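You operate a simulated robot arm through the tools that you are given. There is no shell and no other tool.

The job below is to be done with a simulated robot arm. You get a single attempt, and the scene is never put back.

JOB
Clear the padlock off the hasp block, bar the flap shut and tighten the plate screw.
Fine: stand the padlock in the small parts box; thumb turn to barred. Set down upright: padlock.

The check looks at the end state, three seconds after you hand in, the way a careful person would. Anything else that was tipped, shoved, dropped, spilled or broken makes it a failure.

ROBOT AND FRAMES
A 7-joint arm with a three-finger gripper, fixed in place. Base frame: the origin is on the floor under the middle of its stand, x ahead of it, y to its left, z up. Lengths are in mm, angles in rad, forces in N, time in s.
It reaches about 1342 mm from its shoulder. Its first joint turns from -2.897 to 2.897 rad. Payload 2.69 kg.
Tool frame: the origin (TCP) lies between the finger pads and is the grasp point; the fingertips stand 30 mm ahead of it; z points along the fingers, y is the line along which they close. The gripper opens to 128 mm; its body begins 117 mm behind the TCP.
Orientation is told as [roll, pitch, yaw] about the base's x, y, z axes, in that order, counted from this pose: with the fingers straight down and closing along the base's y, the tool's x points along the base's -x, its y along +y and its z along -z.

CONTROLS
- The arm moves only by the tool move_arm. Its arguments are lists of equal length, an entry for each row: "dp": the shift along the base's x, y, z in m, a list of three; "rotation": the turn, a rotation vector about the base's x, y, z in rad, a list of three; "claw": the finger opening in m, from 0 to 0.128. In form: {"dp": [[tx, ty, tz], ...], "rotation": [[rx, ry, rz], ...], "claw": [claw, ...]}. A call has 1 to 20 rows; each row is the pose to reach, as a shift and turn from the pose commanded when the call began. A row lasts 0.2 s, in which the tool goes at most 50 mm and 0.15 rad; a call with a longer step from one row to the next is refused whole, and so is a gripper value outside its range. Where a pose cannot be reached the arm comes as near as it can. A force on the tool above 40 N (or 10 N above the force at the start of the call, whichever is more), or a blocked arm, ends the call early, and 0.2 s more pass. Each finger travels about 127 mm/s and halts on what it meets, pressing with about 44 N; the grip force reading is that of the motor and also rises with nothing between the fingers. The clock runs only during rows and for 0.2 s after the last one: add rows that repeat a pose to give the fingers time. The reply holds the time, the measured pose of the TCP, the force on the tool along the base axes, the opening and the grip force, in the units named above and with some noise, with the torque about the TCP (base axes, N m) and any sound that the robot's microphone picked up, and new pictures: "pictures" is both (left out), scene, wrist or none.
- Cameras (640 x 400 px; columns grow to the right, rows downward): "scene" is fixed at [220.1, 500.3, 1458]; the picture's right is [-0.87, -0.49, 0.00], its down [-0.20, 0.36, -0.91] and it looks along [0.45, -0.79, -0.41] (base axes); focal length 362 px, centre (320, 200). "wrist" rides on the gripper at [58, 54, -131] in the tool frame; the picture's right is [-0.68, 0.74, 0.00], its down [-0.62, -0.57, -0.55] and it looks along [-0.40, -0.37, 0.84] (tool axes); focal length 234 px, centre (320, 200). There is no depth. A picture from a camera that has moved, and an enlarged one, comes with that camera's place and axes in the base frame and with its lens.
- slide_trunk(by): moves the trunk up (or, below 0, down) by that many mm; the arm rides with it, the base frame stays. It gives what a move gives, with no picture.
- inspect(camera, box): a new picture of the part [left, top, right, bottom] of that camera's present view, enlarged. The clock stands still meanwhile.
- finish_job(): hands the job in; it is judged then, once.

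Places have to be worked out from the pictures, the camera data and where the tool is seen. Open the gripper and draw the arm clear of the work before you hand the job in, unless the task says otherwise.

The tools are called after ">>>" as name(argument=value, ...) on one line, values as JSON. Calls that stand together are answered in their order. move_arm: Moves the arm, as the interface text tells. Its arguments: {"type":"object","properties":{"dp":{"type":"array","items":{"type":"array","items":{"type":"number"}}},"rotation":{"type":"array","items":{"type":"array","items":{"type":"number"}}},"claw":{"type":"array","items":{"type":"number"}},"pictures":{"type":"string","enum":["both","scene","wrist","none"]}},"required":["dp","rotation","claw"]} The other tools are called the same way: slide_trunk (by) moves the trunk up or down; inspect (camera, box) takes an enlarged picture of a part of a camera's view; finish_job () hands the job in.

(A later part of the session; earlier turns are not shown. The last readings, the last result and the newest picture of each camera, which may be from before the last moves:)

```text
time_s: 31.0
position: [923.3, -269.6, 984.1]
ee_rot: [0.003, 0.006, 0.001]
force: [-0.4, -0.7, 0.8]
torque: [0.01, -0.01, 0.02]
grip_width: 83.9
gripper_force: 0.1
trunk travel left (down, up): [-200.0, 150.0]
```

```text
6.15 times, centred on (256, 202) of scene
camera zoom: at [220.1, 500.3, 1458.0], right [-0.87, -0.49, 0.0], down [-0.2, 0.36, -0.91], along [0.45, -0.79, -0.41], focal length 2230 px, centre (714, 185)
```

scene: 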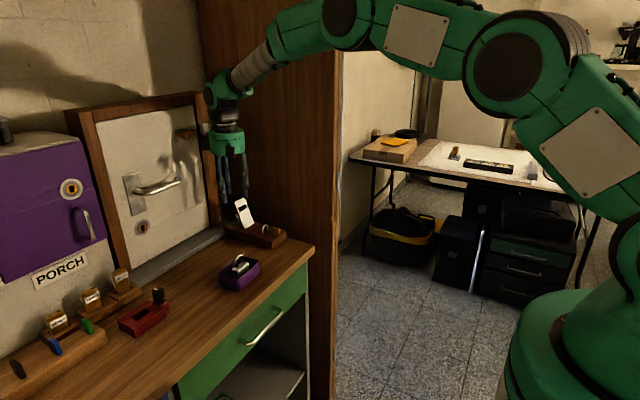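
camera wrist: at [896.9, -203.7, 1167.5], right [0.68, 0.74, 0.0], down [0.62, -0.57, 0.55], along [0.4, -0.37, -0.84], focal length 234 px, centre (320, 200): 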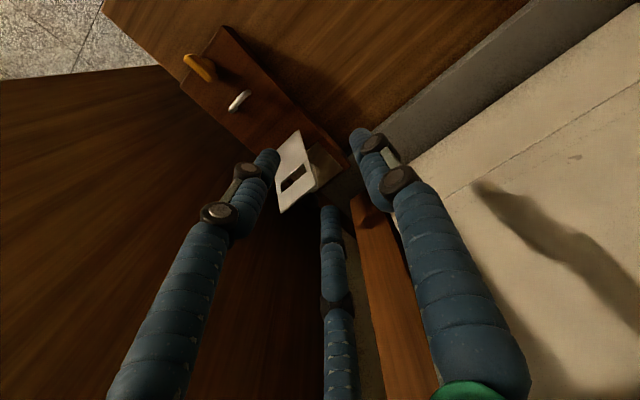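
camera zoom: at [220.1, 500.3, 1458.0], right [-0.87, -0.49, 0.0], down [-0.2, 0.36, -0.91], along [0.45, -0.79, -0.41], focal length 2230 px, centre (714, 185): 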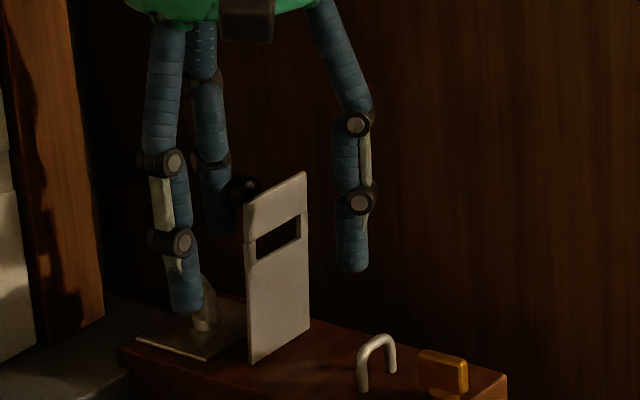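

The hinge holds by friction: the flap now stands about vertical with the knob against the rear finger. I keep pushing in -x to tip it forward by ~40°.

>>> move_arm(dp=[[-0.008, 0, 0], [-0.016, 0, 0], [-0.024, 0, 0], [-0.032, 0, 0], [-0.04, 0, 0], [-0.048, 0, 0], [-0.054, 0, 0], [-0.054, 0, 0]], rotation=[[0, 0, 0], [0, 0, 0], [0, 0, 0], [0, 0, 0], [0, 0, 0], [0, 0, 0], [0, 0, 0], [0, 0, 0]], claw=[0.084, 0.084, 0.084, 0.084, 0.084, 0.084, 0.084, 0.084], pictures="none")

>>> inspect(camera="wrist", box=[200, 70, 440, 250])

>>> inspect(camera="scene", box=[220, 170, 300, 245])

```text
time_s: 32.8
position: [869.6, -270.4, 984.6]
ee_rot: [0.004, 0.005, 0.002]
force: [0.1, 0.6, -0.8]
torque: [-0.02, 0.01, 0.05]
grip_width: 83.9
gripper_force: 0.1
trunk travel left (down, up): [-200.0, 150.0]
```

```text
2.22 times, centred on (320, 160) of wrist
camera zoom: at [811.6, -216.5, 1116.3], right [0.68, 0.74, 0.0], down [0.62, -0.57, 0.54], along [0.4, -0.37, -0.84], focal length 520 px, centre (320, 289)
```

zoom: 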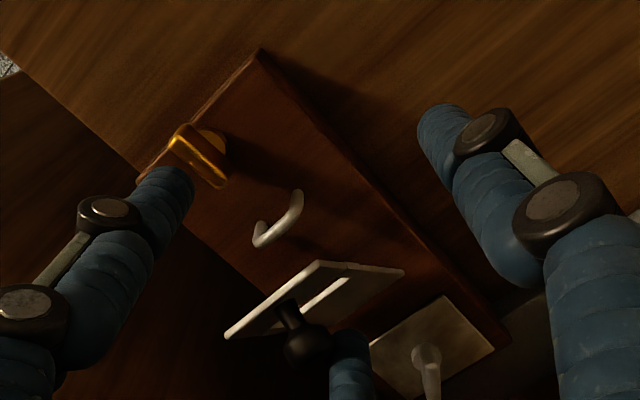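

```text
5.33 times, centred on (260, 208) of scene
camera zoom: at [220.1, 500.3, 1458.0], right [-0.87, -0.49, 0.0], down [-0.2, 0.36, -0.91], along [0.45, -0.79, -0.41], focal length 1933 px, centre (640, 160)
```

zoom: 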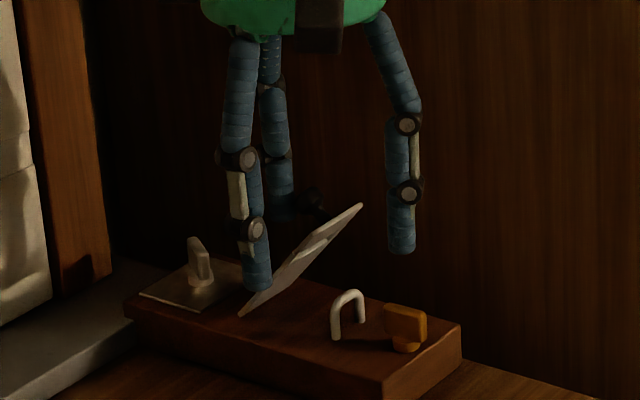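

The flap is now ~43° past vertical; its knob (on a short stem) is at about (895,-297,973). I lift over it and come down on the knob from above, following its arc to lower the flap.

>>> move_arm(dp=[[0.004, 0, 0.01], [0.004, 0, 0.03], [0.002, 0, 0.05], [-0.01, 0, 0.05], [-0.02, 0, 0.05], [-0.02, 0, 0.038], [-0.02, 0, 0.031], [-0.025, 0, 0.022], [-0.03, 0, 0.015], [-0.036, 0, 0.008], [-0.036, 0, 0.008]], rotation=[[0, 0, 0], [0, 0, 0], [0, 0, 0], [0, 0, 0], [0, 0, 0], [0, 0, 0], [0, 0, 0], [0, 0, 0], [0, 0, 0], [0, 0, 0], [0, 0, 0]], claw=[0.084, 0.084, 0.084, 0.084, 0.084, 0.084, 0.084, 0.084, 0.084, 0.084, 0.084], pictures="none")

>>> inspect(camera="wrist", box=[200, 70, 440, 250])

>>> inspect(camera="scene", box=[220, 170, 300, 245])

```text
time_s: 35.2
position: [833.4, -270.6, 991.9]
ee_rot: [0.002, 0.004, 0.001]
force: [-0.8, 0.0, 0.3]
torque: [0.0, -0.01, 0.0]
grip_width: 85.0
gripper_force: 0.1
trunk travel left (down, up): [-200.0, 150.0]
```

```text
2.22 times, centred on (320, 160) of wrist
camera zoom: at [775.1, -217.1, 1123.7], right [0.68, 0.74, 0.0], down [0.62, -0.57, 0.55], along [0.4, -0.37, -0.84], focal length 520 px, centre (320, 289)
```

zoom: 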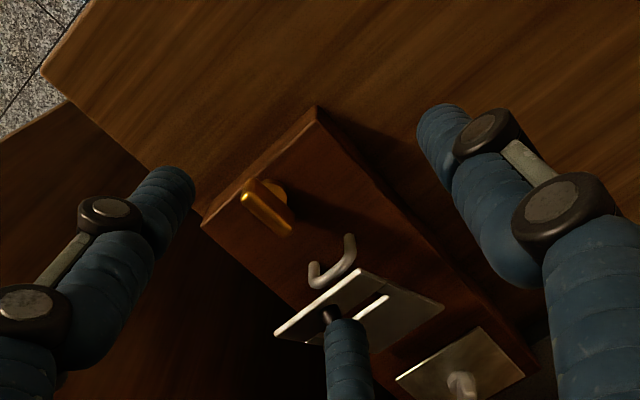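

```text
5.33 times, centred on (260, 208) of scene
camera zoom: at [220.1, 500.3, 1458.0], right [-0.87, -0.49, 0.0], down [-0.2, 0.36, -0.91], along [0.45, -0.79, -0.41], focal length 1933 px, centre (640, 160)
```

zoom: 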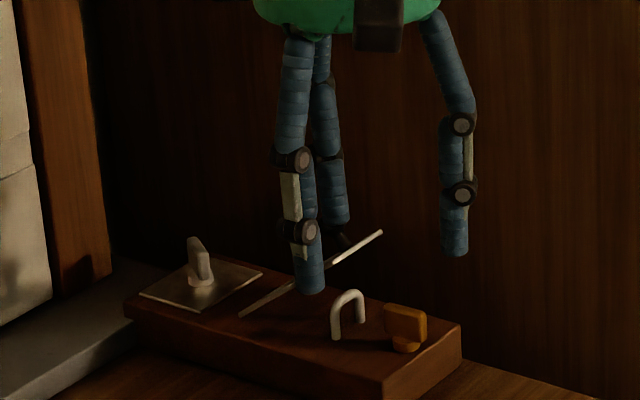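

The flap is following down (about 35° above the block). I continue along the arc.

>>> move_arm(dp=[[-0.003, 0, -0.004], [-0.006, 0, -0.008], [-0.009, 0, -0.013], [-0.012, 0, -0.018], [-0.015, 0, -0.023], [-0.017, 0, -0.028], [-0.019, 0, -0.032], [-0.019, 0, -0.032]], rotation=[[0, 0, 0], [0, 0, 0], [0, 0, 0], [0, 0, 0], [0, 0, 0], [0, 0, 0], [0, 0, 0], [0, 0, 0]], claw=[0.084, 0.084, 0.084, 0.084, 0.084, 0.084, 0.084, 0.084], pictures="none")

>>> inspect(camera="wrist", box=[200, 70, 440, 250])

>>> inspect(camera="scene", box=[220, 170, 300, 245])

```text
time_s: 37.0
position: [814.5, -270.1, 960.3]
ee_rot: [0.001, 0.004, 0.001]
force: [-1.2, 0.6, 0.4]
torque: [0.02, 0.03, 0.02]
grip_width: 85.7
gripper_force: 0.1
trunk travel left (down, up): [-200.0, 150.0]
```

```text
2.22 times, centred on (320, 160) of wrist
camera zoom: at [756.7, -216.4, 1091.4], right [0.68, 0.74, 0.0], down [0.62, -0.57, 0.55], along [0.4, -0.37, -0.84], focal length 520 px, centre (320, 289)
```

zoom: 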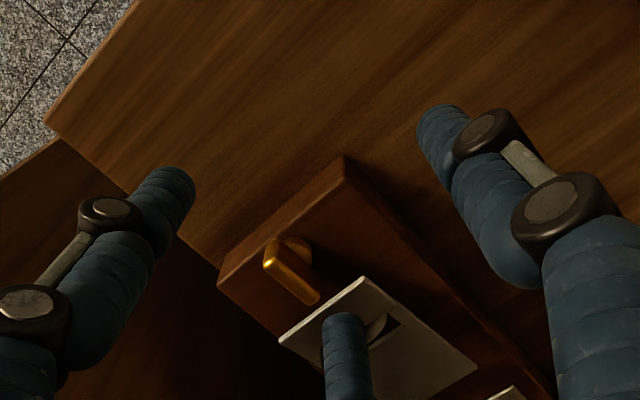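

```text
5.33 times, centred on (260, 208) of scene
camera zoom: at [220.1, 500.3, 1458.0], right [-0.87, -0.49, 0.0], down [-0.2, 0.36, -0.91], along [0.45, -0.79, -0.41], focal length 1933 px, centre (640, 160)
```

zoom: 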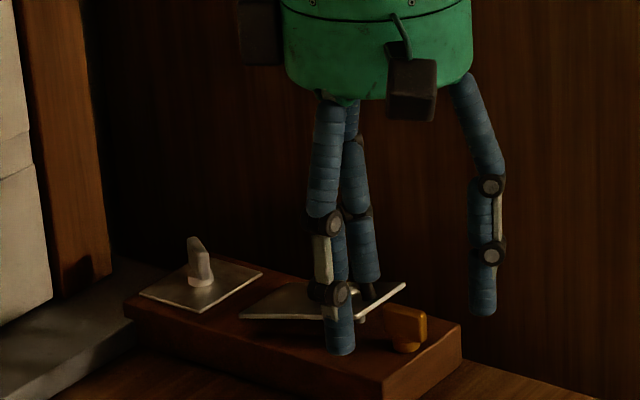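

The flap is ~15–20° above the block and its staple is entering the slot; I check whether the tip will clear the orange blade.

>>> inspect(camera="wrist", box=[285, 160, 365, 220])

>>> inspect(camera="scene", box=[244, 214, 284, 244])

```text
6.67 times, centred on (325, 190) of wrist
camera zoom: at [756.7, -216.4, 1091.4], right [0.68, 0.74, 0.0], down [0.62, -0.57, 0.55], along [0.4, -0.37, -0.84], focal length 1561 px, centre (287, 267)
```

zoom: 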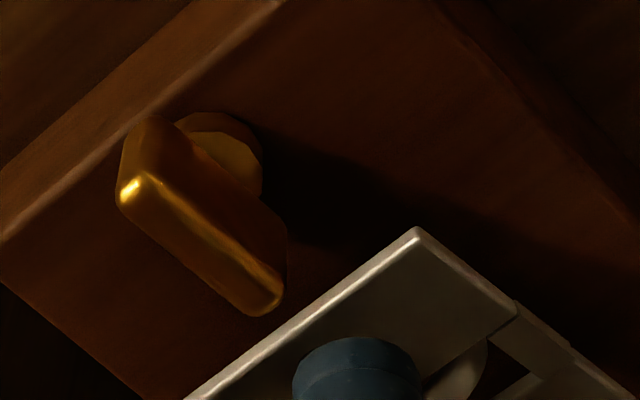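

```text
13.33 times, centred on (264, 229) of scene
camera zoom: at [220.1, 500.3, 1458.0], right [-0.87, -0.49, 0.0], down [-0.2, 0.36, -0.91], along [0.45, -0.79, -0.41], focal length 4832 px, centre (1067, -187)
```

zoom: 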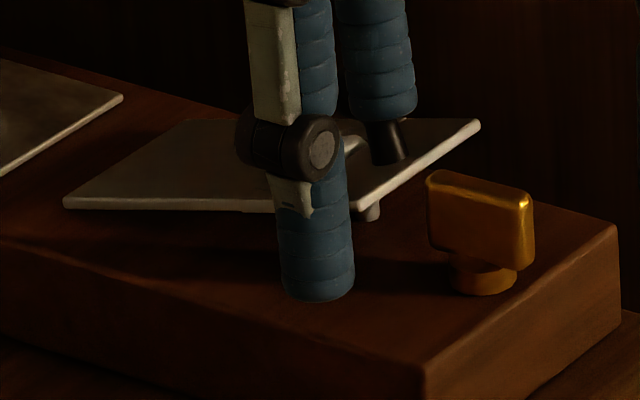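

The tip (now at z≈915) will clear the blade by a couple of millimetres, and the staple is passing through the slot. I press the knob down the last ~17 mm in small steps.

>>> move_arm(dp=[[0, 0, -0.003], [-0.001, 0, -0.006], [-0.001, 0, -0.009], [-0.002, 0, -0.012], [-0.002, 0, -0.015], [-0.002, 0, -0.017], [-0.002, 0, -0.017]], rotation=[[0, 0, 0], [0, 0, 0], [0, 0, 0], [0, 0, 0], [0, 0, 0], [0, 0, 0], [0, 0, 0]], claw=[0.084, 0.084, 0.084, 0.084, 0.084, 0.084, 0.084], pictures="none")

>>> inspect(camera="wrist", box=[285, 160, 365, 220])

>>> inspect(camera="scene", box=[234, 214, 284, 246])

```text
time_s: 38.6
position: [813.8, -268.9, 945.0]
ee_rot: [0.0, 0.003, 0.003]
force: [-1.4, 0.7, 0.3]
torque: [0.02, -0.01, 0.02]
grip_width: 86.0
gripper_force: 0.1
trunk travel left (down, up): [-200.0, 150.0]
```

```text
6.67 times, centred on (325, 190) of wrist
camera zoom: at [755.0, -216.5, 1075.6], right [0.68, 0.74, 0.0], down [0.62, -0.57, 0.55], along [0.4, -0.37, -0.84], focal length 1561 px, centre (287, 267)
```

zoom: 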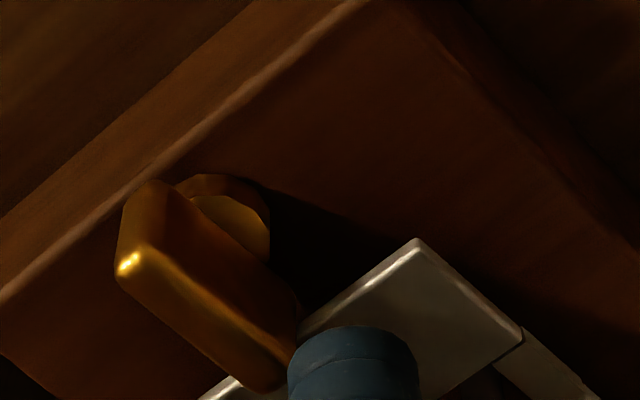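

```text
12.50 times, centred on (259, 230) of scene
camera zoom: at [220.1, 500.3, 1458.0], right [-0.87, -0.49, 0.0], down [-0.2, 0.36, -0.91], along [0.45, -0.79, -0.41], focal length 4530 px, centre (1082, -175)
```

zoom: 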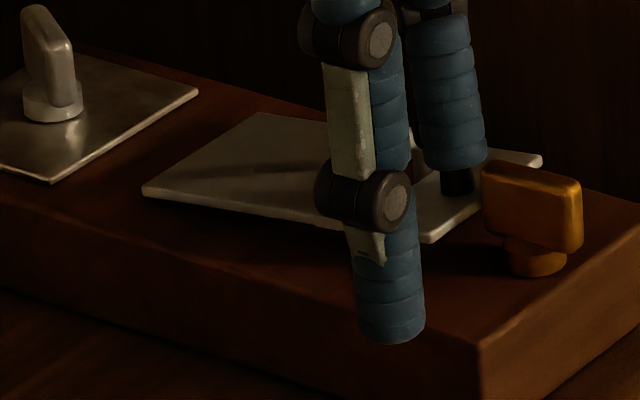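

The flap tip is ~7 mm from flat, with no resistance. I press the remaining distance in 1.5 mm steps watching the force.

>>> move_arm(dp=[[0.001, 0, -0.0015], [0.001, 0, -0.003], [0.001, 0, -0.0045], [0.001, 0, -0.006], [0.001, 0, -0.006]], rotation=[[0, 0, 0], [0, 0, 0], [0, 0, 0], [0, 0, 0], [0, 0, 0]], claw=[0.084, 0.084, 0.084, 0.084, 0.084], pictures="none")

>>> inspect(camera="scene", box=[234, 214, 284, 246])

```text
time_s: 39.8
position: [814.8, -268.7, 937.9]
ee_rot: [0.002, 0.004, 0.001]
force: [-1.2, 0.7, -0.4]
torque: [0.04, -0.01, 0.0]
grip_width: 86.6
gripper_force: 0.2
trunk travel left (down, up): [-200.0, 150.0]
```

```text
12.50 times, centred on (259, 230) of scene
camera zoom: at [220.1, 500.3, 1458.0], right [-0.87, -0.49, 0.0], down [-0.2, 0.36, -0.91], along [0.45, -0.79, -0.41], focal length 4530 px, centre (1082, -175)
```

zoom: 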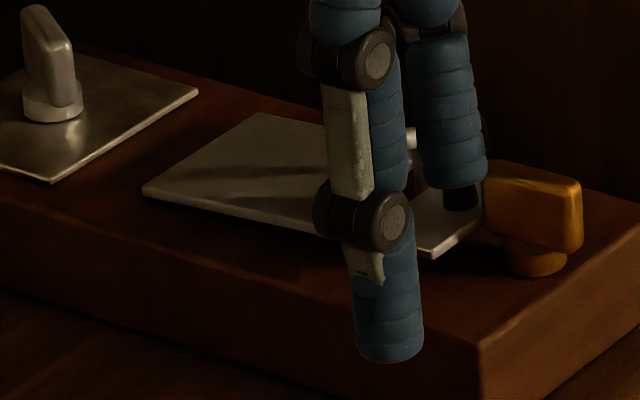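

The flap looks almost flat, but the finger may have slid beside the peg. I look closer before the final press.

>>> inspect(camera="wrist", box=[290, 170, 370, 230])

>>> inspect(camera="scene", box=[258, 220, 286, 242])

```text
6.67 times, centred on (330, 200) of wrist
camera zoom: at [755.8, -216.3, 1070.3], right [0.68, 0.74, 0.0], down [0.62, -0.57, 0.54], along [0.4, -0.37, -0.84], focal length 1561 px, centre (253, 200)
```

zoom: 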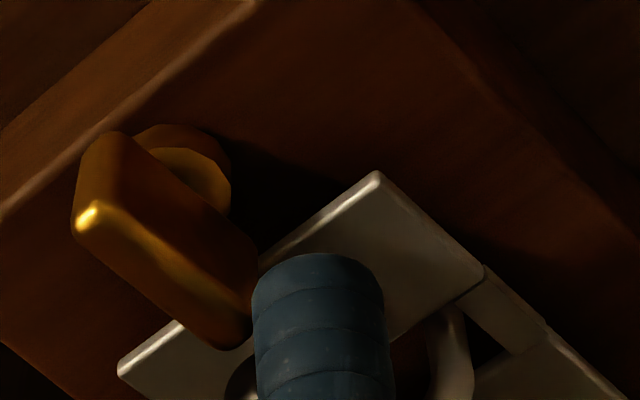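

```text
16.00 times, centred on (272, 231) of scene
camera zoom: at [220.1, 500.3, 1458.0], right [-0.87, -0.49, 0.0], down [-0.2, 0.36, -0.91], along [0.45, -0.79, -0.41], focal length 5798 px, centre (1088, -296)
```

zoom: 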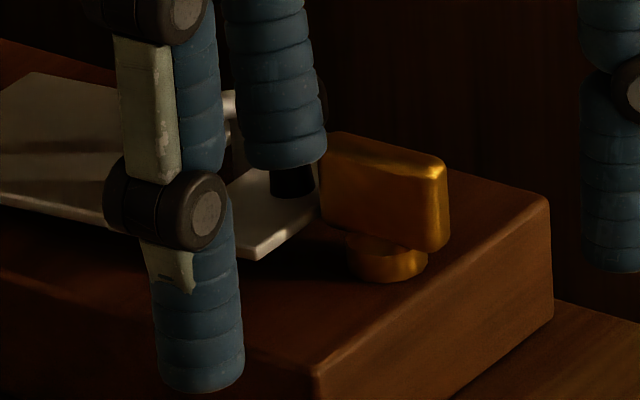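

The finger is beside the peg now, just above the flap plate. I press down gently directly on the plate until I feel contact.

>>> move_arm(dp=[[0, 0, -0.002], [0, 0, -0.004], [0, 0, -0.006], [0, 0, -0.007], [0, 0, -0.007]], rotation=[[0, 0, 0], [0, 0, 0], [0, 0, 0], [0, 0, 0], [0, 0, 0]], claw=[0.084, 0.084, 0.084, 0.084, 0.084], pictures="none")

>>> inspect(camera="scene", box=[234, 214, 284, 246])

```text
time_s: 41.0
position: [814.4, -270.4, 931.3]
ee_rot: [0.001, 0.005, 0.002]
force: [-1.4, 0.4, 0.3]
torque: [0.03, -0.04, 0.01]
grip_width: 86.6
gripper_force: 0.2
trunk travel left (down, up): [-200.0, 150.0]
```

```text
12.50 times, centred on (259, 230) of scene
camera zoom: at [220.1, 500.3, 1458.0], right [-0.87, -0.49, 0.0], down [-0.2, 0.36, -0.91], along [0.45, -0.79, -0.41], focal length 4530 px, centre (1082, -175)
```

zoom: 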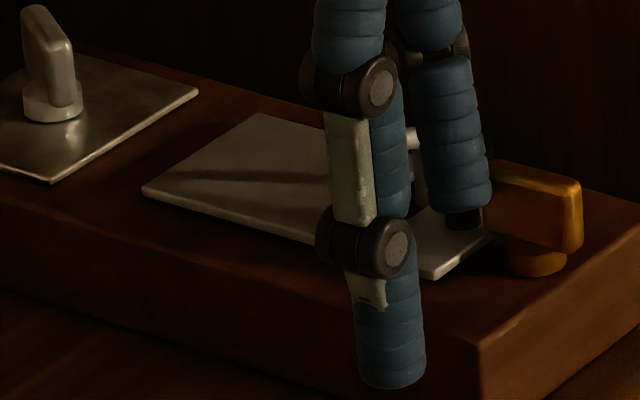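

The flap dropped further with the finger; I continue the press a few millimetres until the block resists.

>>> move_arm(dp=[[0, 0, -0.001], [0, 0, -0.002], [0, 0, -0.003], [0, 0, -0.004], [0, 0, -0.005], [0, 0, -0.005]], rotation=[[0, 0, 0], [0, 0, 0], [0, 0, 0], [0, 0, 0], [0, 0, 0], [0, 0, 0]], claw=[0.084, 0.084, 0.084, 0.084, 0.084, 0.084], pictures="none")

>>> inspect(camera="scene", box=[234, 214, 284, 246])

>>> inspect(camera="wrist", box=[290, 170, 370, 230])

```text
time_s: 42.4
position: [814.2, -270.3, 924.9]
ee_rot: [0.0, 0.004, 0.001]
force: [-0.3, 2.0, 0.6]
torque: [0.03, -0.03, 0.07]
grip_width: 87.6
gripper_force: 0.0
trunk travel left (down, up): [-200.0, 150.0]
```

```text
12.50 times, centred on (259, 230) of scene
camera zoom: at [220.1, 500.3, 1458.0], right [-0.87, -0.49, 0.0], down [-0.2, 0.36, -0.91], along [0.45, -0.79, -0.41], focal length 4530 px, centre (1082, -175)
```

zoom: 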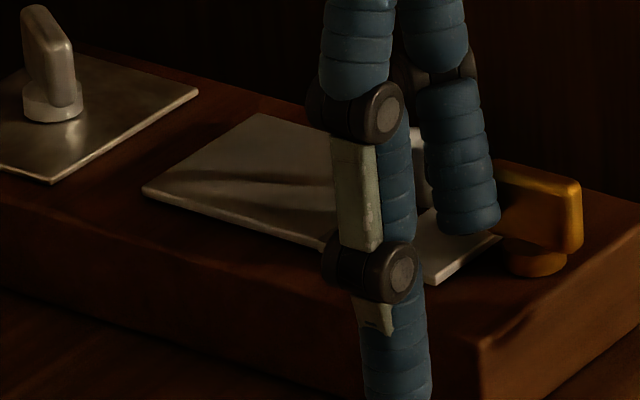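

```text
6.67 times, centred on (330, 200) of wrist
camera zoom: at [755.0, -217.3, 1056.5], right [0.68, 0.74, 0.0], down [0.62, -0.57, 0.55], along [0.4, -0.37, -0.84], focal length 1561 px, centre (253, 200)
```

zoom: 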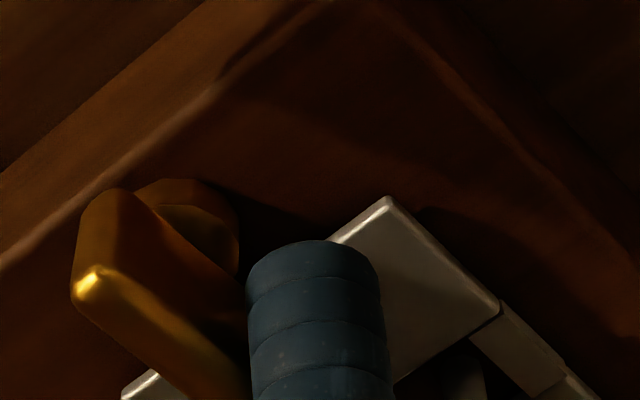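

The plate now sits at the block's surface level. I lift straight up and look at the result without the finger in the way.

>>> move_arm(dp=[[0, 0, 0.006], [0, 0, 0.014], [0, 0, 0.03], [0, 0, 0.05], [0, 0, 0.08], [-0.02, 0.02, 0.1], [-0.03, 0.04, 0.12], [-0.03, 0.04, 0.12]], rotation=[[0, 0, 0], [0, 0, 0], [0, 0, 0], [0, 0, 0], [0, 0, 0], [0, 0, 0], [0, 0, 0], [0, 0, 0]], claw=[0.084, 0.084, 0.084, 0.084, 0.084, 0.084, 0.084, 0.084])

>>> inspect(camera="scene", box=[226, 206, 290, 250])

>>> inspect(camera="wrist", box=[220, 100, 420, 260])

```text
time_s: 44.2
position: [785.1, -229.5, 1046.2]
ee_rot: [0.001, 0.003, 0.002]
force: [0.2, 0.2, 0.7]
torque: [-0.05, -0.04, 0.0]
grip_width: 83.8
gripper_force: 0.0
trunk travel left (down, up): [-200.0, 150.0]
camera wrist: at [726.3, -176.0, 1178.0], right [0.68, 0.74, 0.0], down [0.62, -0.57, 0.55], along [0.4, -0.37, -0.84], focal length 234 px, centre (320, 200)
```

scene: 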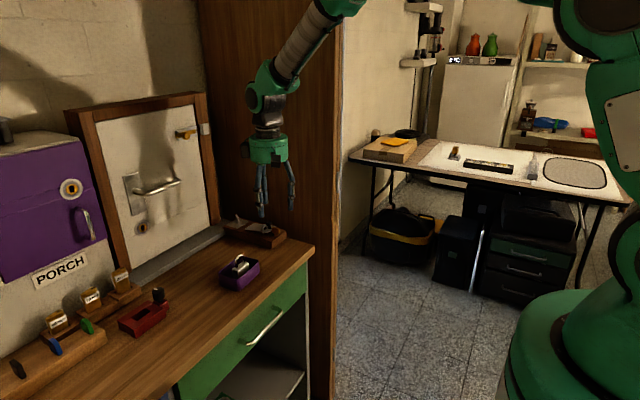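
wrist: 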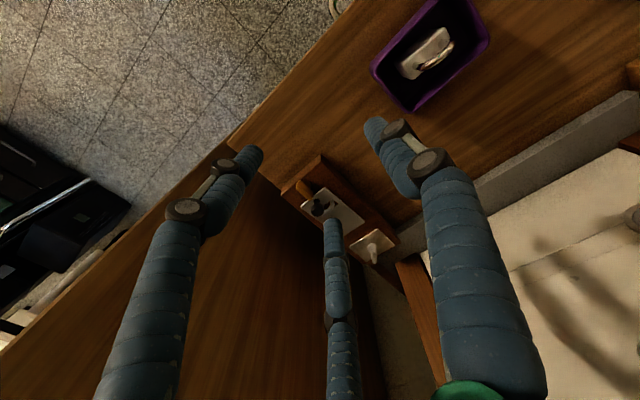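

```text
9.09 times, centred on (258, 228) of scene
camera zoom: at [220.1, 500.3, 1458.0], right [-0.87, -0.49, 0.0], down [-0.2, 0.36, -0.91], along [0.45, -0.79, -0.41], focal length 3294 px, centre (884, -54)
```

zoom: 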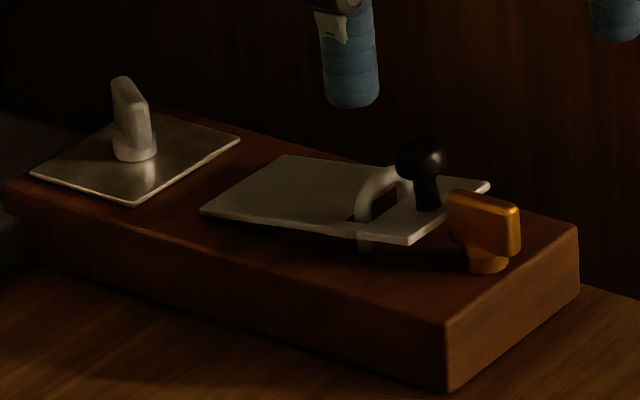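

```text
2.50 times, centred on (320, 180) of wrist
camera zoom: at [726.3, -176.0, 1178.0], right [0.68, 0.74, 0.0], down [0.62, -0.57, 0.55], along [0.4, -0.37, -0.84], focal length 585 px, centre (320, 250)
```

zoom: 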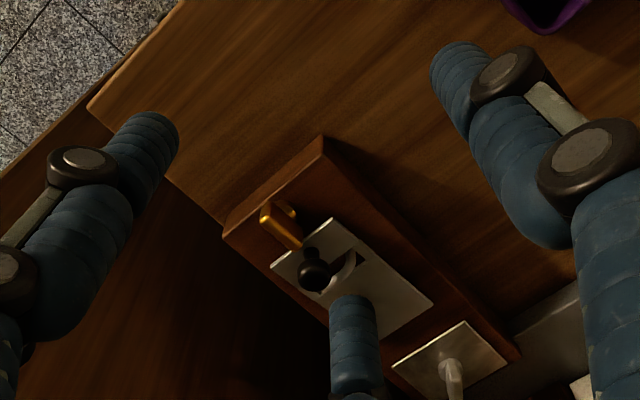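

The flap went down, but on lifting, my finger caught under the ball knob and raised the tip ~9 mm again. I'll press it properly from above: close the fingers so the ball nests between the three tips, centred on the ball at about (856.5,-299).

>>> move_arm(dp=[[0.024, -0.023, 0], [0.048, -0.046, 0], [0.0727, -0.0687, 0], [0.0727, -0.0687, -0.025], [0.0727, -0.0687, -0.045], [0.0727, -0.0687, -0.045]], rotation=[[0, 0, 0], [0, -0.002, 0], [0, -0.003, 0], [0, -0.003, 0], [0, -0.003, 0], [0, -0.003, 0]], claw=[0.06, 0.03, 0.005, 0.005, 0.005, 0.005], pictures="none")

>>> inspect(camera="scene", box=[226, 200, 290, 250])

>>> inspect(camera="wrist", box=[260, 130, 380, 230])

```text
time_s: 45.6
position: [856.3, -299.5, 1000.2]
ee_rot: [0.002, 0.001, 0.003]
force: [0.6, 0.1, 0.9]
torque: [0.01, 0.04, -0.03]
grip_width: 5.1
gripper_force: 0.1
trunk travel left (down, up): [-200.0, 150.0]
```

```text
8.00 times, centred on (258, 225) of scene
camera zoom: at [220.1, 500.3, 1458.0], right [-0.87, -0.49, 0.0], down [-0.2, 0.36, -0.91], along [0.45, -0.79, -0.41], focal length 2899 px, centre (816, 0)
```

zoom: 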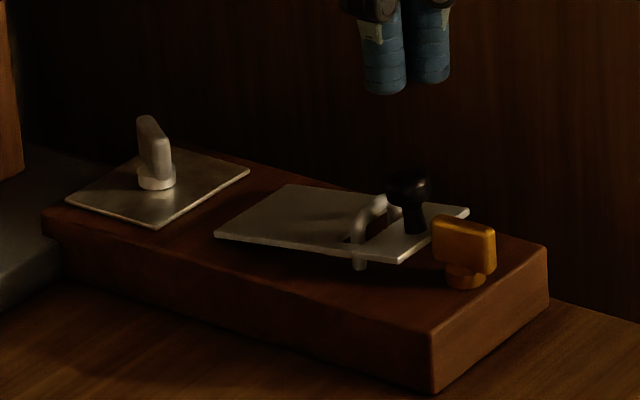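

```text
4.00 times, centred on (320, 180) of wrist
camera zoom: at [797.1, -246.1, 1132.1], right [0.68, 0.74, 0.0], down [0.62, -0.57, 0.55], along [0.4, -0.37, -0.84], focal length 937 px, centre (320, 280)
```

zoom: 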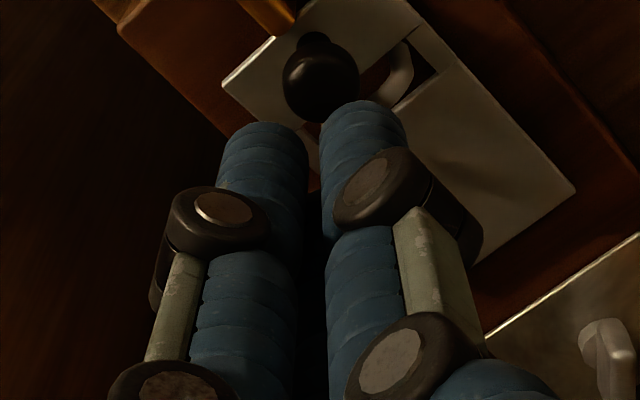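

The closed fingertips are centred over the ball in both views. I lower onto it and press in small steps.

>>> move_arm(dp=[[0, 0, -0.018], [0, 0, -0.034], [0, 0, -0.038], [0, 0, -0.041], [0, 0, -0.044], [0, 0, -0.046], [0, 0, -0.046]], rotation=[[0, 0, 0], [0, 0, 0], [0, 0, 0], [0, 0, 0], [0, 0, 0], [0, 0, 0], [0, 0, 0]], claw=[0.005, 0.005, 0.005, 0.005, 0.005, 0.005, 0.005], pictures="none")

>>> inspect(camera="scene", box=[226, 200, 290, 250])

```text
time_s: 47.2
position: [857.3, -299.4, 953.5]
ee_rot: [0.002, 0.003, 0.002]
force: [0.3, -0.5, -0.4]
torque: [0.01, -0.04, -0.03]
grip_width: 5.0
gripper_force: 0.1
trunk travel left (down, up): [-200.0, 150.0]
```

```text
8.00 times, centred on (258, 225) of scene
camera zoom: at [220.1, 500.3, 1458.0], right [-0.87, -0.49, 0.0], down [-0.2, 0.36, -0.91], along [0.45, -0.79, -0.41], focal length 2899 px, centre (816, 0)
```

zoom: 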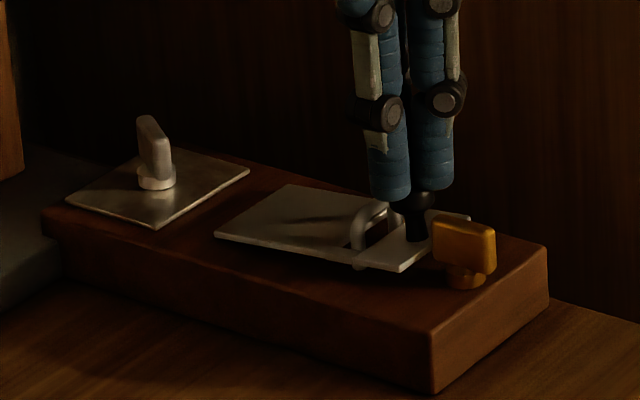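

The tip moved down another ~4 mm with little force. Continue pressing in 1 mm steps until it seats.

>>> move_arm(dp=[[0, 0, -0.001], [0, 0, -0.002], [0, 0, -0.003], [0, 0, -0.004], [0, 0, -0.005], [0, 0, -0.005]], rotation=[[0, 0, 0], [0, 0, 0], [0, 0, 0], [0, 0, 0], [0, 0, 0], [0, 0, 0]], claw=[0.005, 0.005, 0.005, 0.005, 0.005, 0.005], pictures="none")

>>> inspect(camera="scene", box=[226, 200, 290, 250])

>>> inspect(camera="wrist", box=[260, 130, 380, 230])

```text
time_s: 48.6
position: [858.1, -300.3, 948.5]
ee_rot: [0.003, 0.004, 0.002]
force: [0.4, -0.4, -0.9]
torque: [0.01, -0.01, 0.0]
grip_width: 5.2
gripper_force: 0.1
trunk travel left (down, up): [-200.0, 150.0]
```

```text
8.00 times, centred on (258, 225) of scene
camera zoom: at [220.1, 500.3, 1458.0], right [-0.87, -0.49, 0.0], down [-0.2, 0.36, -0.91], along [0.45, -0.79, -0.41], focal length 2899 px, centre (816, 0)
```

zoom: 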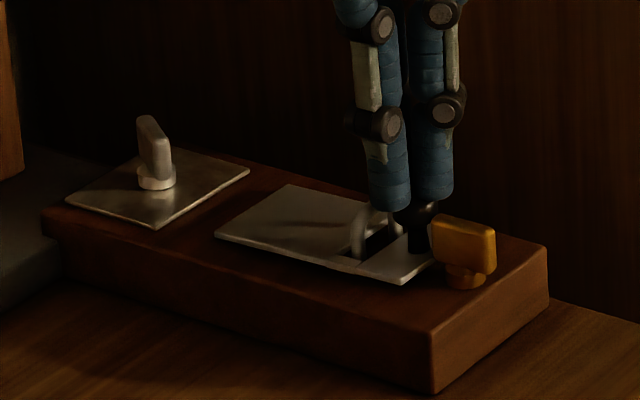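

```text
4.00 times, centred on (320, 180) of wrist
camera zoom: at [798.8, -246.5, 1080.8], right [0.68, 0.74, 0.0], down [0.62, -0.57, 0.55], along [0.4, -0.37, -0.84], focal length 937 px, centre (320, 280)
```

zoom: 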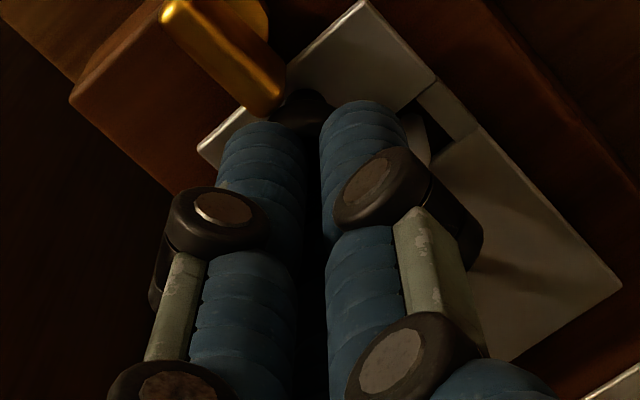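

The flap is nearly flat (tip ~3 mm high), but my tips are now close to the staple crown and blade. I'll lift off the ball and finish by pressing on the open plate area between hinge and staple.

>>> move_arm(dp=[[0, 0, 0.01], [0, 0, 0.025], [0.02, 0, 0.03], [0.043, 0, 0.03], [0.043, 0, 0.01], [0.043, 0, -0.008], [0.043, 0, -0.014], [0.043, 0, -0.014]], rotation=[[0, 0, 0], [0, 0, 0], [0, 0, 0], [0, 0, 0], [0, 0, 0], [0, 0, 0], [0, 0, 0], [0, 0, 0]], claw=[0.005, 0.005, 0.005, 0.005, 0.005, 0.005, 0.005, 0.005], pictures="none")

>>> inspect(camera="scene", box=[226, 200, 290, 250])

```text
time_s: 50.4
position: [899.8, -297.8, 935.2]
ee_rot: [0.003, -0.001, 0.002]
force: [-0.6, 0.2, 0.6]
torque: [0.0, 0.0, -0.01]
grip_width: 4.7
gripper_force: 0.1
trunk travel left (down, up): [-200.0, 150.0]
```

```text
8.00 times, centred on (258, 225) of scene
camera zoom: at [220.1, 500.3, 1458.0], right [-0.87, -0.49, 0.0], down [-0.2, 0.36, -0.91], along [0.45, -0.79, -0.41], focal length 2899 px, centre (816, 0)
```

zoom: 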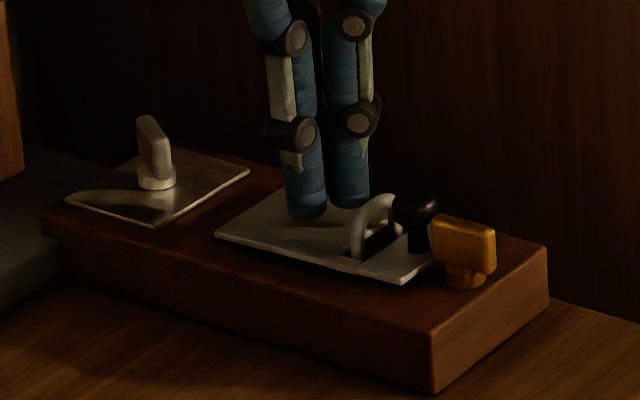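

The flap stayed down when I lifted. Now I press on the plate until I feel firm contact.

>>> move_arm(dp=[[0, 0, -0.003], [0, 0, -0.006], [0, 0, -0.008], [0, 0, -0.01], [0, 0, -0.011], [0, 0, -0.012], [0, 0, -0.012]], rotation=[[0, 0, 0], [0, 0, 0], [0, 0, 0], [0, 0, 0], [0, 0, 0], [0, 0, 0], [0, 0, 0]], claw=[0.005, 0.005, 0.005, 0.005, 0.005, 0.005, 0.005], pictures="none")

>>> inspect(camera="scene", box=[226, 200, 290, 250])

```text
time_s: 52.0
position: [899.6, -299.3, 923.8]
ee_rot: [0.002, 0.002, 0.002]
force: [-0.9, -0.4, 0.6]
torque: [-0.02, 0.01, 0.0]
grip_width: 4.9
gripper_force: 0.1
trunk travel left (down, up): [-200.0, 150.0]
```

```text
8.00 times, centred on (258, 225) of scene
camera zoom: at [220.1, 500.3, 1458.0], right [-0.87, -0.49, 0.0], down [-0.2, 0.36, -0.91], along [0.45, -0.79, -0.41], focal length 2899 px, centre (816, 0)
```

zoom: 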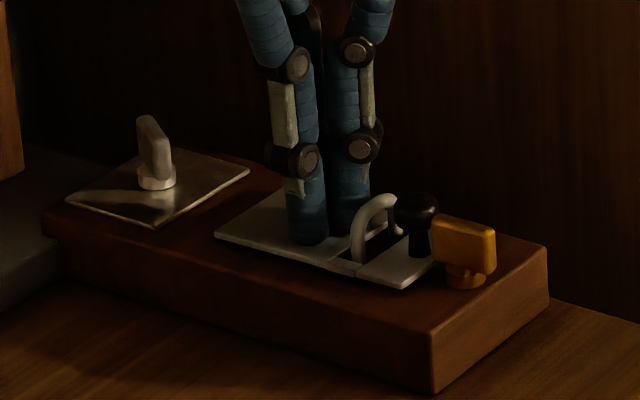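

Moved slightly lower, still no firm resistance. A few more 1 mm steps.

>>> move_arm(dp=[[0, 0, -0.001], [0, 0, -0.002], [0, 0, -0.003], [0, 0, -0.004], [0, 0, -0.004]], rotation=[[0, 0, 0], [0, 0, 0], [0, 0, 0], [0, 0, 0], [0, 0, 0]], claw=[0.005, 0.005, 0.005, 0.005, 0.005], pictures="none")

>>> inspect(camera="scene", box=[226, 200, 290, 250])

```text
time_s: 53.2
position: [901.1, -298.8, 920.6]
ee_rot: [0.002, -0.002, 0.002]
force: [-1.8, 3.0, 14.5]
torque: [0.0, 0.05, 0.02]
grip_width: 6.0
gripper_force: 31.6
trunk travel left (down, up): [-200.0, 150.0]
```

```text
8.00 times, centred on (258, 225) of scene
camera zoom: at [220.1, 500.3, 1458.0], right [-0.87, -0.49, 0.0], down [-0.2, 0.36, -0.91], along [0.45, -0.79, -0.41], focal length 2899 px, centre (816, 0)
```

zoom: 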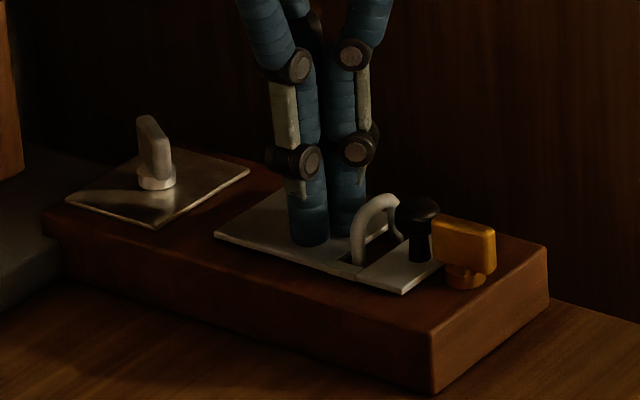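

Firm contact at 14.5 N: the flap is seated flat on the block. I lift away and view the thumb turn and flap from above.

>>> move_arm(dp=[[0, 0, 0.01], [0, 0, 0.03], [0, 0, 0.06], [0, 0, 0.09], [0.0, 0.02, 0.12], [0.0, 0.035, 0.14], [0.0, 0.035, 0.14]], rotation=[[0, 0, 0], [0, 0, 0], [0, 0, 0], [0, 0, 0], [0, 0, 0], [0, 0, 0], [0, 0, 0]], claw=[0.005, 0.005, 0.02, 0.05, 0.08, 0.11, 0.11], pictures="wrist")

>>> inspect(camera="scene", box=[226, 200, 290, 250])

>>> inspect(camera="wrist", box=[210, 50, 370, 190])

```text
time_s: 54.8
position: [899.2, -264.4, 1058.2]
ee_rot: [0.003, 0.0, 0.003]
force: [-0.1, 0.1, 0.5]
torque: [-0.03, -0.07, -0.01]
grip_width: 110.2
gripper_force: 0.0
trunk travel left (down, up): [-200.0, 150.0]
camera wrist: at [840.2, -211.8, 1189.8], right [0.68, 0.74, 0.0], down [0.62, -0.57, 0.55], along [0.4, -0.37, -0.84], focal length 234 px, centre (320, 200)
```

wrist: 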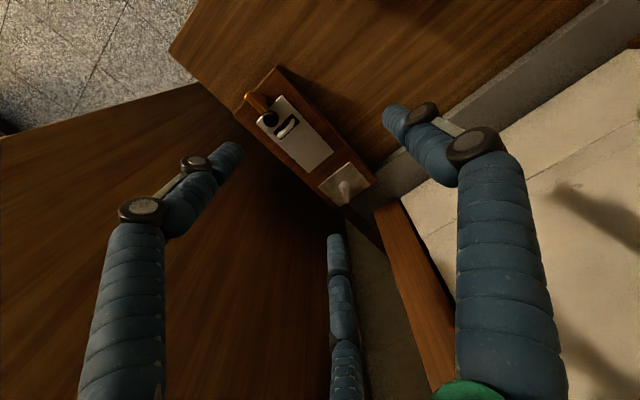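

```text
8.00 times, centred on (258, 225) of scene
camera zoom: at [220.1, 500.3, 1458.0], right [-0.87, -0.49, 0.0], down [-0.2, 0.36, -0.91], along [0.45, -0.79, -0.41], focal length 2899 px, centre (816, 0)
```

zoom: 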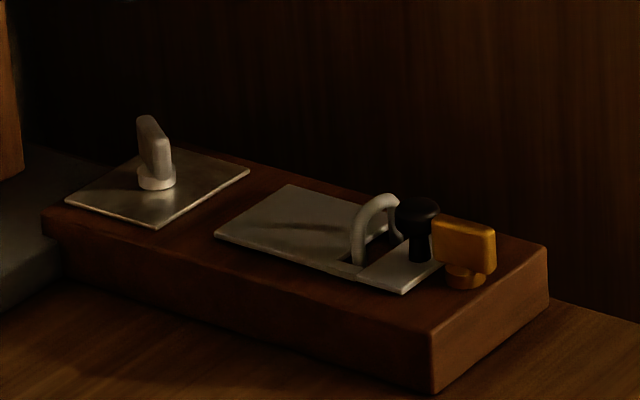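

```text
2.86 times, centred on (290, 120) of wrist
camera zoom: at [840.2, -211.8, 1189.8], right [0.68, 0.74, 0.0], down [0.62, -0.57, 0.55], along [0.4, -0.37, -0.84], focal length 669 px, centre (406, 429)
```

zoom: 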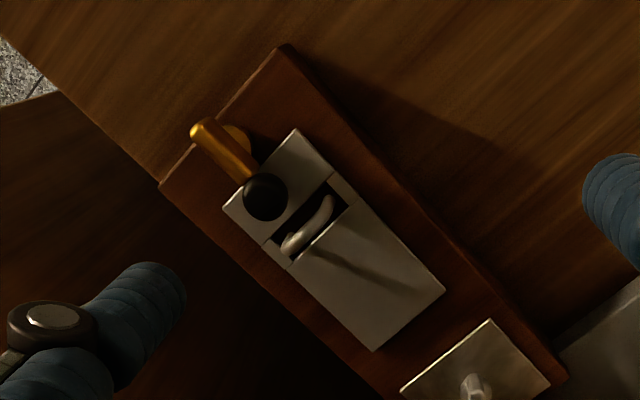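

The flap is flat with the staple through its slot. Now I zoom on the thumb turn and on the plate screw.

>>> inspect(camera="wrist", box=[236, 80, 300, 130])

>>> inspect(camera="wrist", box=[300, 150, 390, 220])

>>> inspect(camera="scene", box=[262, 218, 294, 242])

>>> inspect(camera="scene", box=[226, 206, 266, 236])

```text
8.00 times, centred on (268, 105) of wrist
camera zoom: at [840.2, -211.8, 1189.8], right [0.68, 0.74, 0.0], down [0.62, -0.57, 0.55], along [0.4, -0.37, -0.84], focal length 1873 px, centre (736, 960)
```

zoom: 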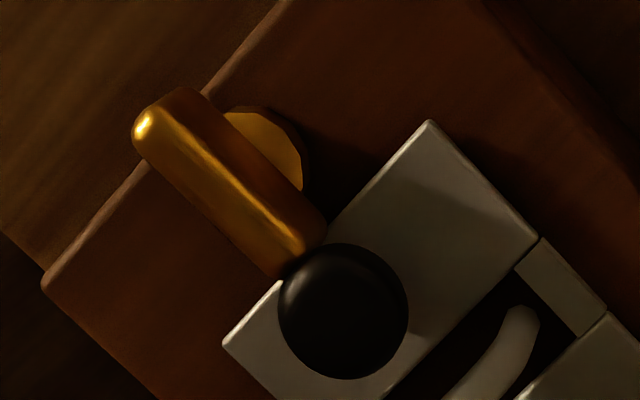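

```text
5.71 times, centred on (345, 185) of wrist
camera zoom: at [840.2, -211.8, 1189.8], right [0.68, 0.74, 0.0], down [0.62, -0.57, 0.55], along [0.4, -0.37, -0.84], focal length 1338 px, centre (177, 286)
```

zoom: 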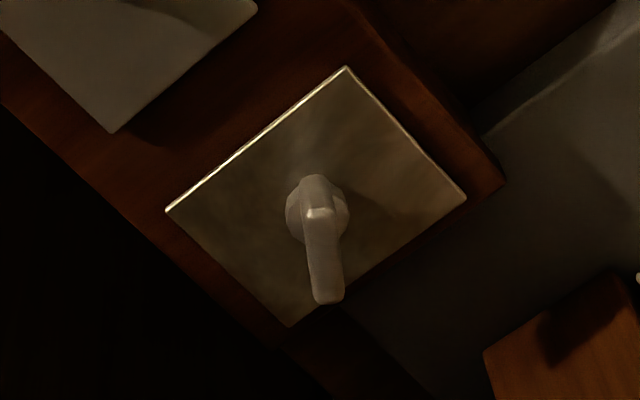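

```text
16.00 times, centred on (278, 230) of scene
camera zoom: at [220.1, 500.3, 1458.0], right [-0.87, -0.49, 0.0], down [-0.2, 0.36, -0.91], along [0.45, -0.79, -0.41], focal length 5798 px, centre (992, -280)
```

zoom: 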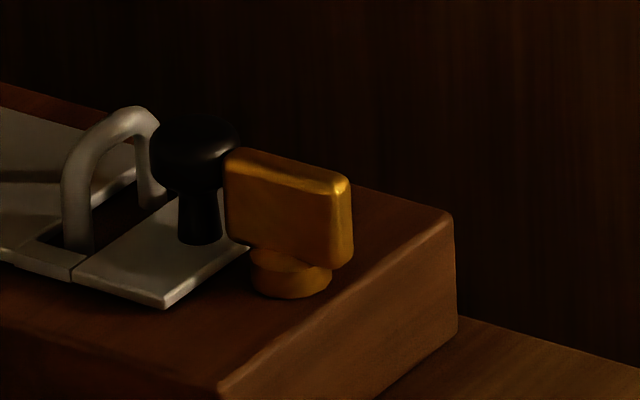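

```text
13.33 times, centred on (246, 221) of scene
camera zoom: at [220.1, 500.3, 1458.0], right [-0.87, -0.49, 0.0], down [-0.2, 0.36, -0.91], along [0.45, -0.79, -0.41], focal length 4832 px, centre (1307, -80)
```

zoom: 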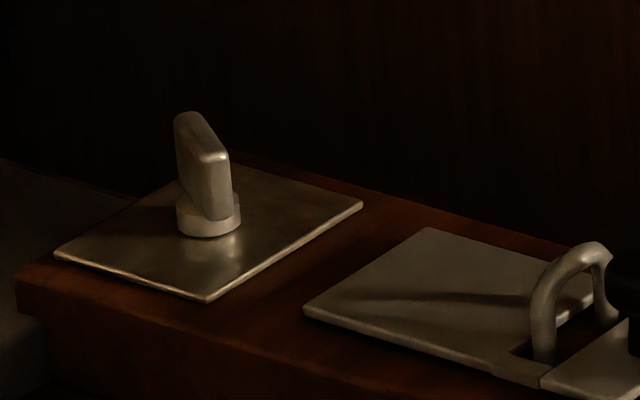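

Both the thumb turn (blade along x, pivot ≈(831,-297.5)) and the plate screw (wing at ≈(981,-292), wing axis ≈150°) are clear. I'll turn the thumb turn by pushing its free -x end with the single front-left finger. First I position that finger on the -y side of the blade, high, and check.

>>> move_arm(dp=[[-0.02, -0.013, 0], [-0.0379, -0.0256, 0], [-0.0379, -0.0256, -0.03], [-0.0379, -0.0256, -0.06], [-0.0379, -0.0256, -0.09], [-0.0379, -0.0256, -0.09]], rotation=[[0, 0, 0], [-0.002, 0, -0.003], [-0.002, 0, -0.003], [-0.002, 0, -0.003], [-0.002, 0, -0.003], [-0.002, 0, -0.003]], claw=[0.1, 0.09, 0.084, 0.084, 0.084, 0.084], pictures="none")

>>> inspect(camera="wrist", box=[190, 70, 350, 190])

>>> inspect(camera="scene", box=[236, 190, 308, 245])

```text
time_s: 56.2
position: [861.3, -287.3, 967.2]
ee_rot: [0.0, 0.001, -0.002]
force: [0.9, -0.5, 0.4]
torque: [0.01, -0.01, 0.02]
grip_width: 83.8
gripper_force: 0.0
trunk travel left (down, up): [-200.0, 150.0]
```

```text
3.33 times, centred on (270, 130) of wrist
camera zoom: at [803.1, -232.8, 1098.9], right [0.68, 0.74, 0.0], down [0.62, -0.57, 0.55], along [0.4, -0.37, -0.84], focal length 781 px, centre (487, 433)
```

zoom: 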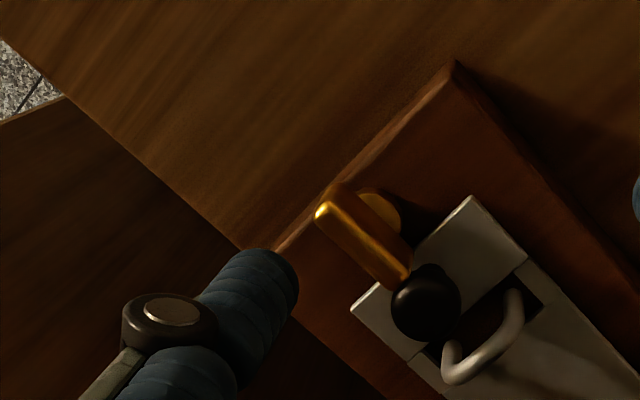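

```text
7.27 times, centred on (272, 218) of scene
camera zoom: at [220.1, 500.3, 1458.0], right [-0.87, -0.49, 0.0], down [-0.2, 0.36, -0.91], along [0.45, -0.79, -0.41], focal length 2636 px, centre (669, 73)
```

zoom: 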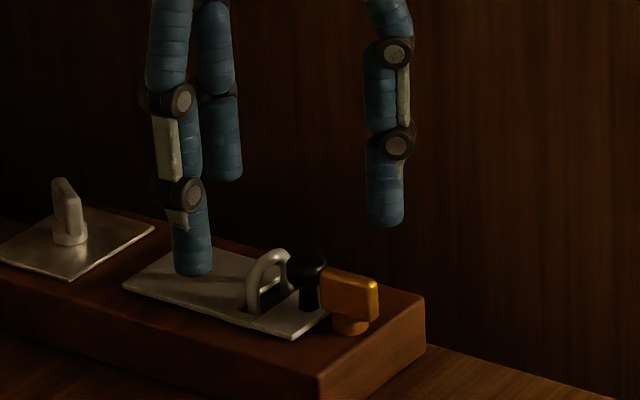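

The finger is on the -y side of the blade's free end (≈(820,-313)). I lower it so the tip reaches beside the blade, just above the disc.

>>> move_arm(dp=[[0, -0.002, -0.012], [0, -0.002, -0.024], [0, -0.002, -0.035], [0, -0.002, -0.035]], rotation=[[0, 0, 0], [0, 0, 0], [0, 0, 0], [0, 0, 0]], claw=[0.084, 0.084, 0.084, 0.084], pictures="none")

>>> inspect(camera="wrist", box=[190, 70, 350, 190])

>>> inspect(camera="scene", box=[236, 200, 300, 250])

```text
time_s: 57.2
position: [862.9, -291.1, 932.7]
ee_rot: [0.001, 0.002, 0.0]
force: [0.4, -0.1, -0.4]
torque: [0.0, 0.04, -0.02]
grip_width: 83.8
gripper_force: 0.1
trunk travel left (down, up): [-200.0, 150.0]
```

```text
3.33 times, centred on (270, 130) of wrist
camera zoom: at [803.3, -237.0, 1065.1], right [0.68, 0.74, 0.0], down [0.62, -0.57, 0.55], along [0.4, -0.37, -0.84], focal length 781 px, centre (487, 433)
```

zoom: 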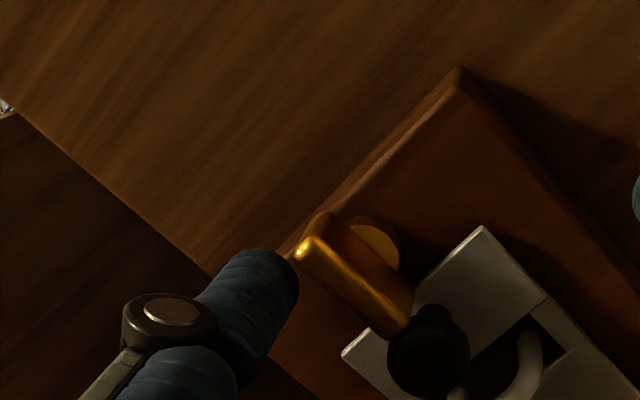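

```text
8.00 times, centred on (268, 225) of scene
camera zoom: at [220.1, 500.3, 1458.0], right [-0.87, -0.49, 0.0], down [-0.2, 0.36, -0.91], along [0.45, -0.79, -0.41], focal length 2899 px, centre (736, 0)
```

zoom: 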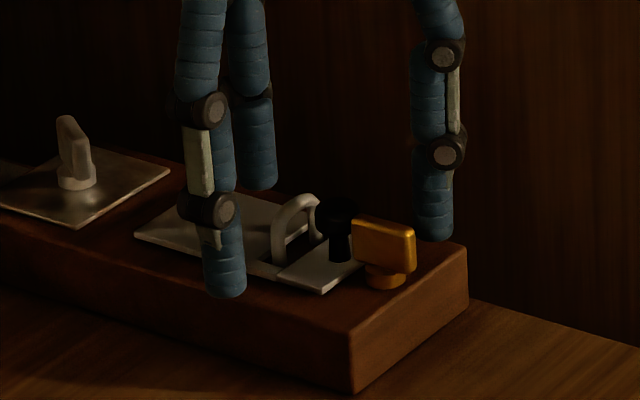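

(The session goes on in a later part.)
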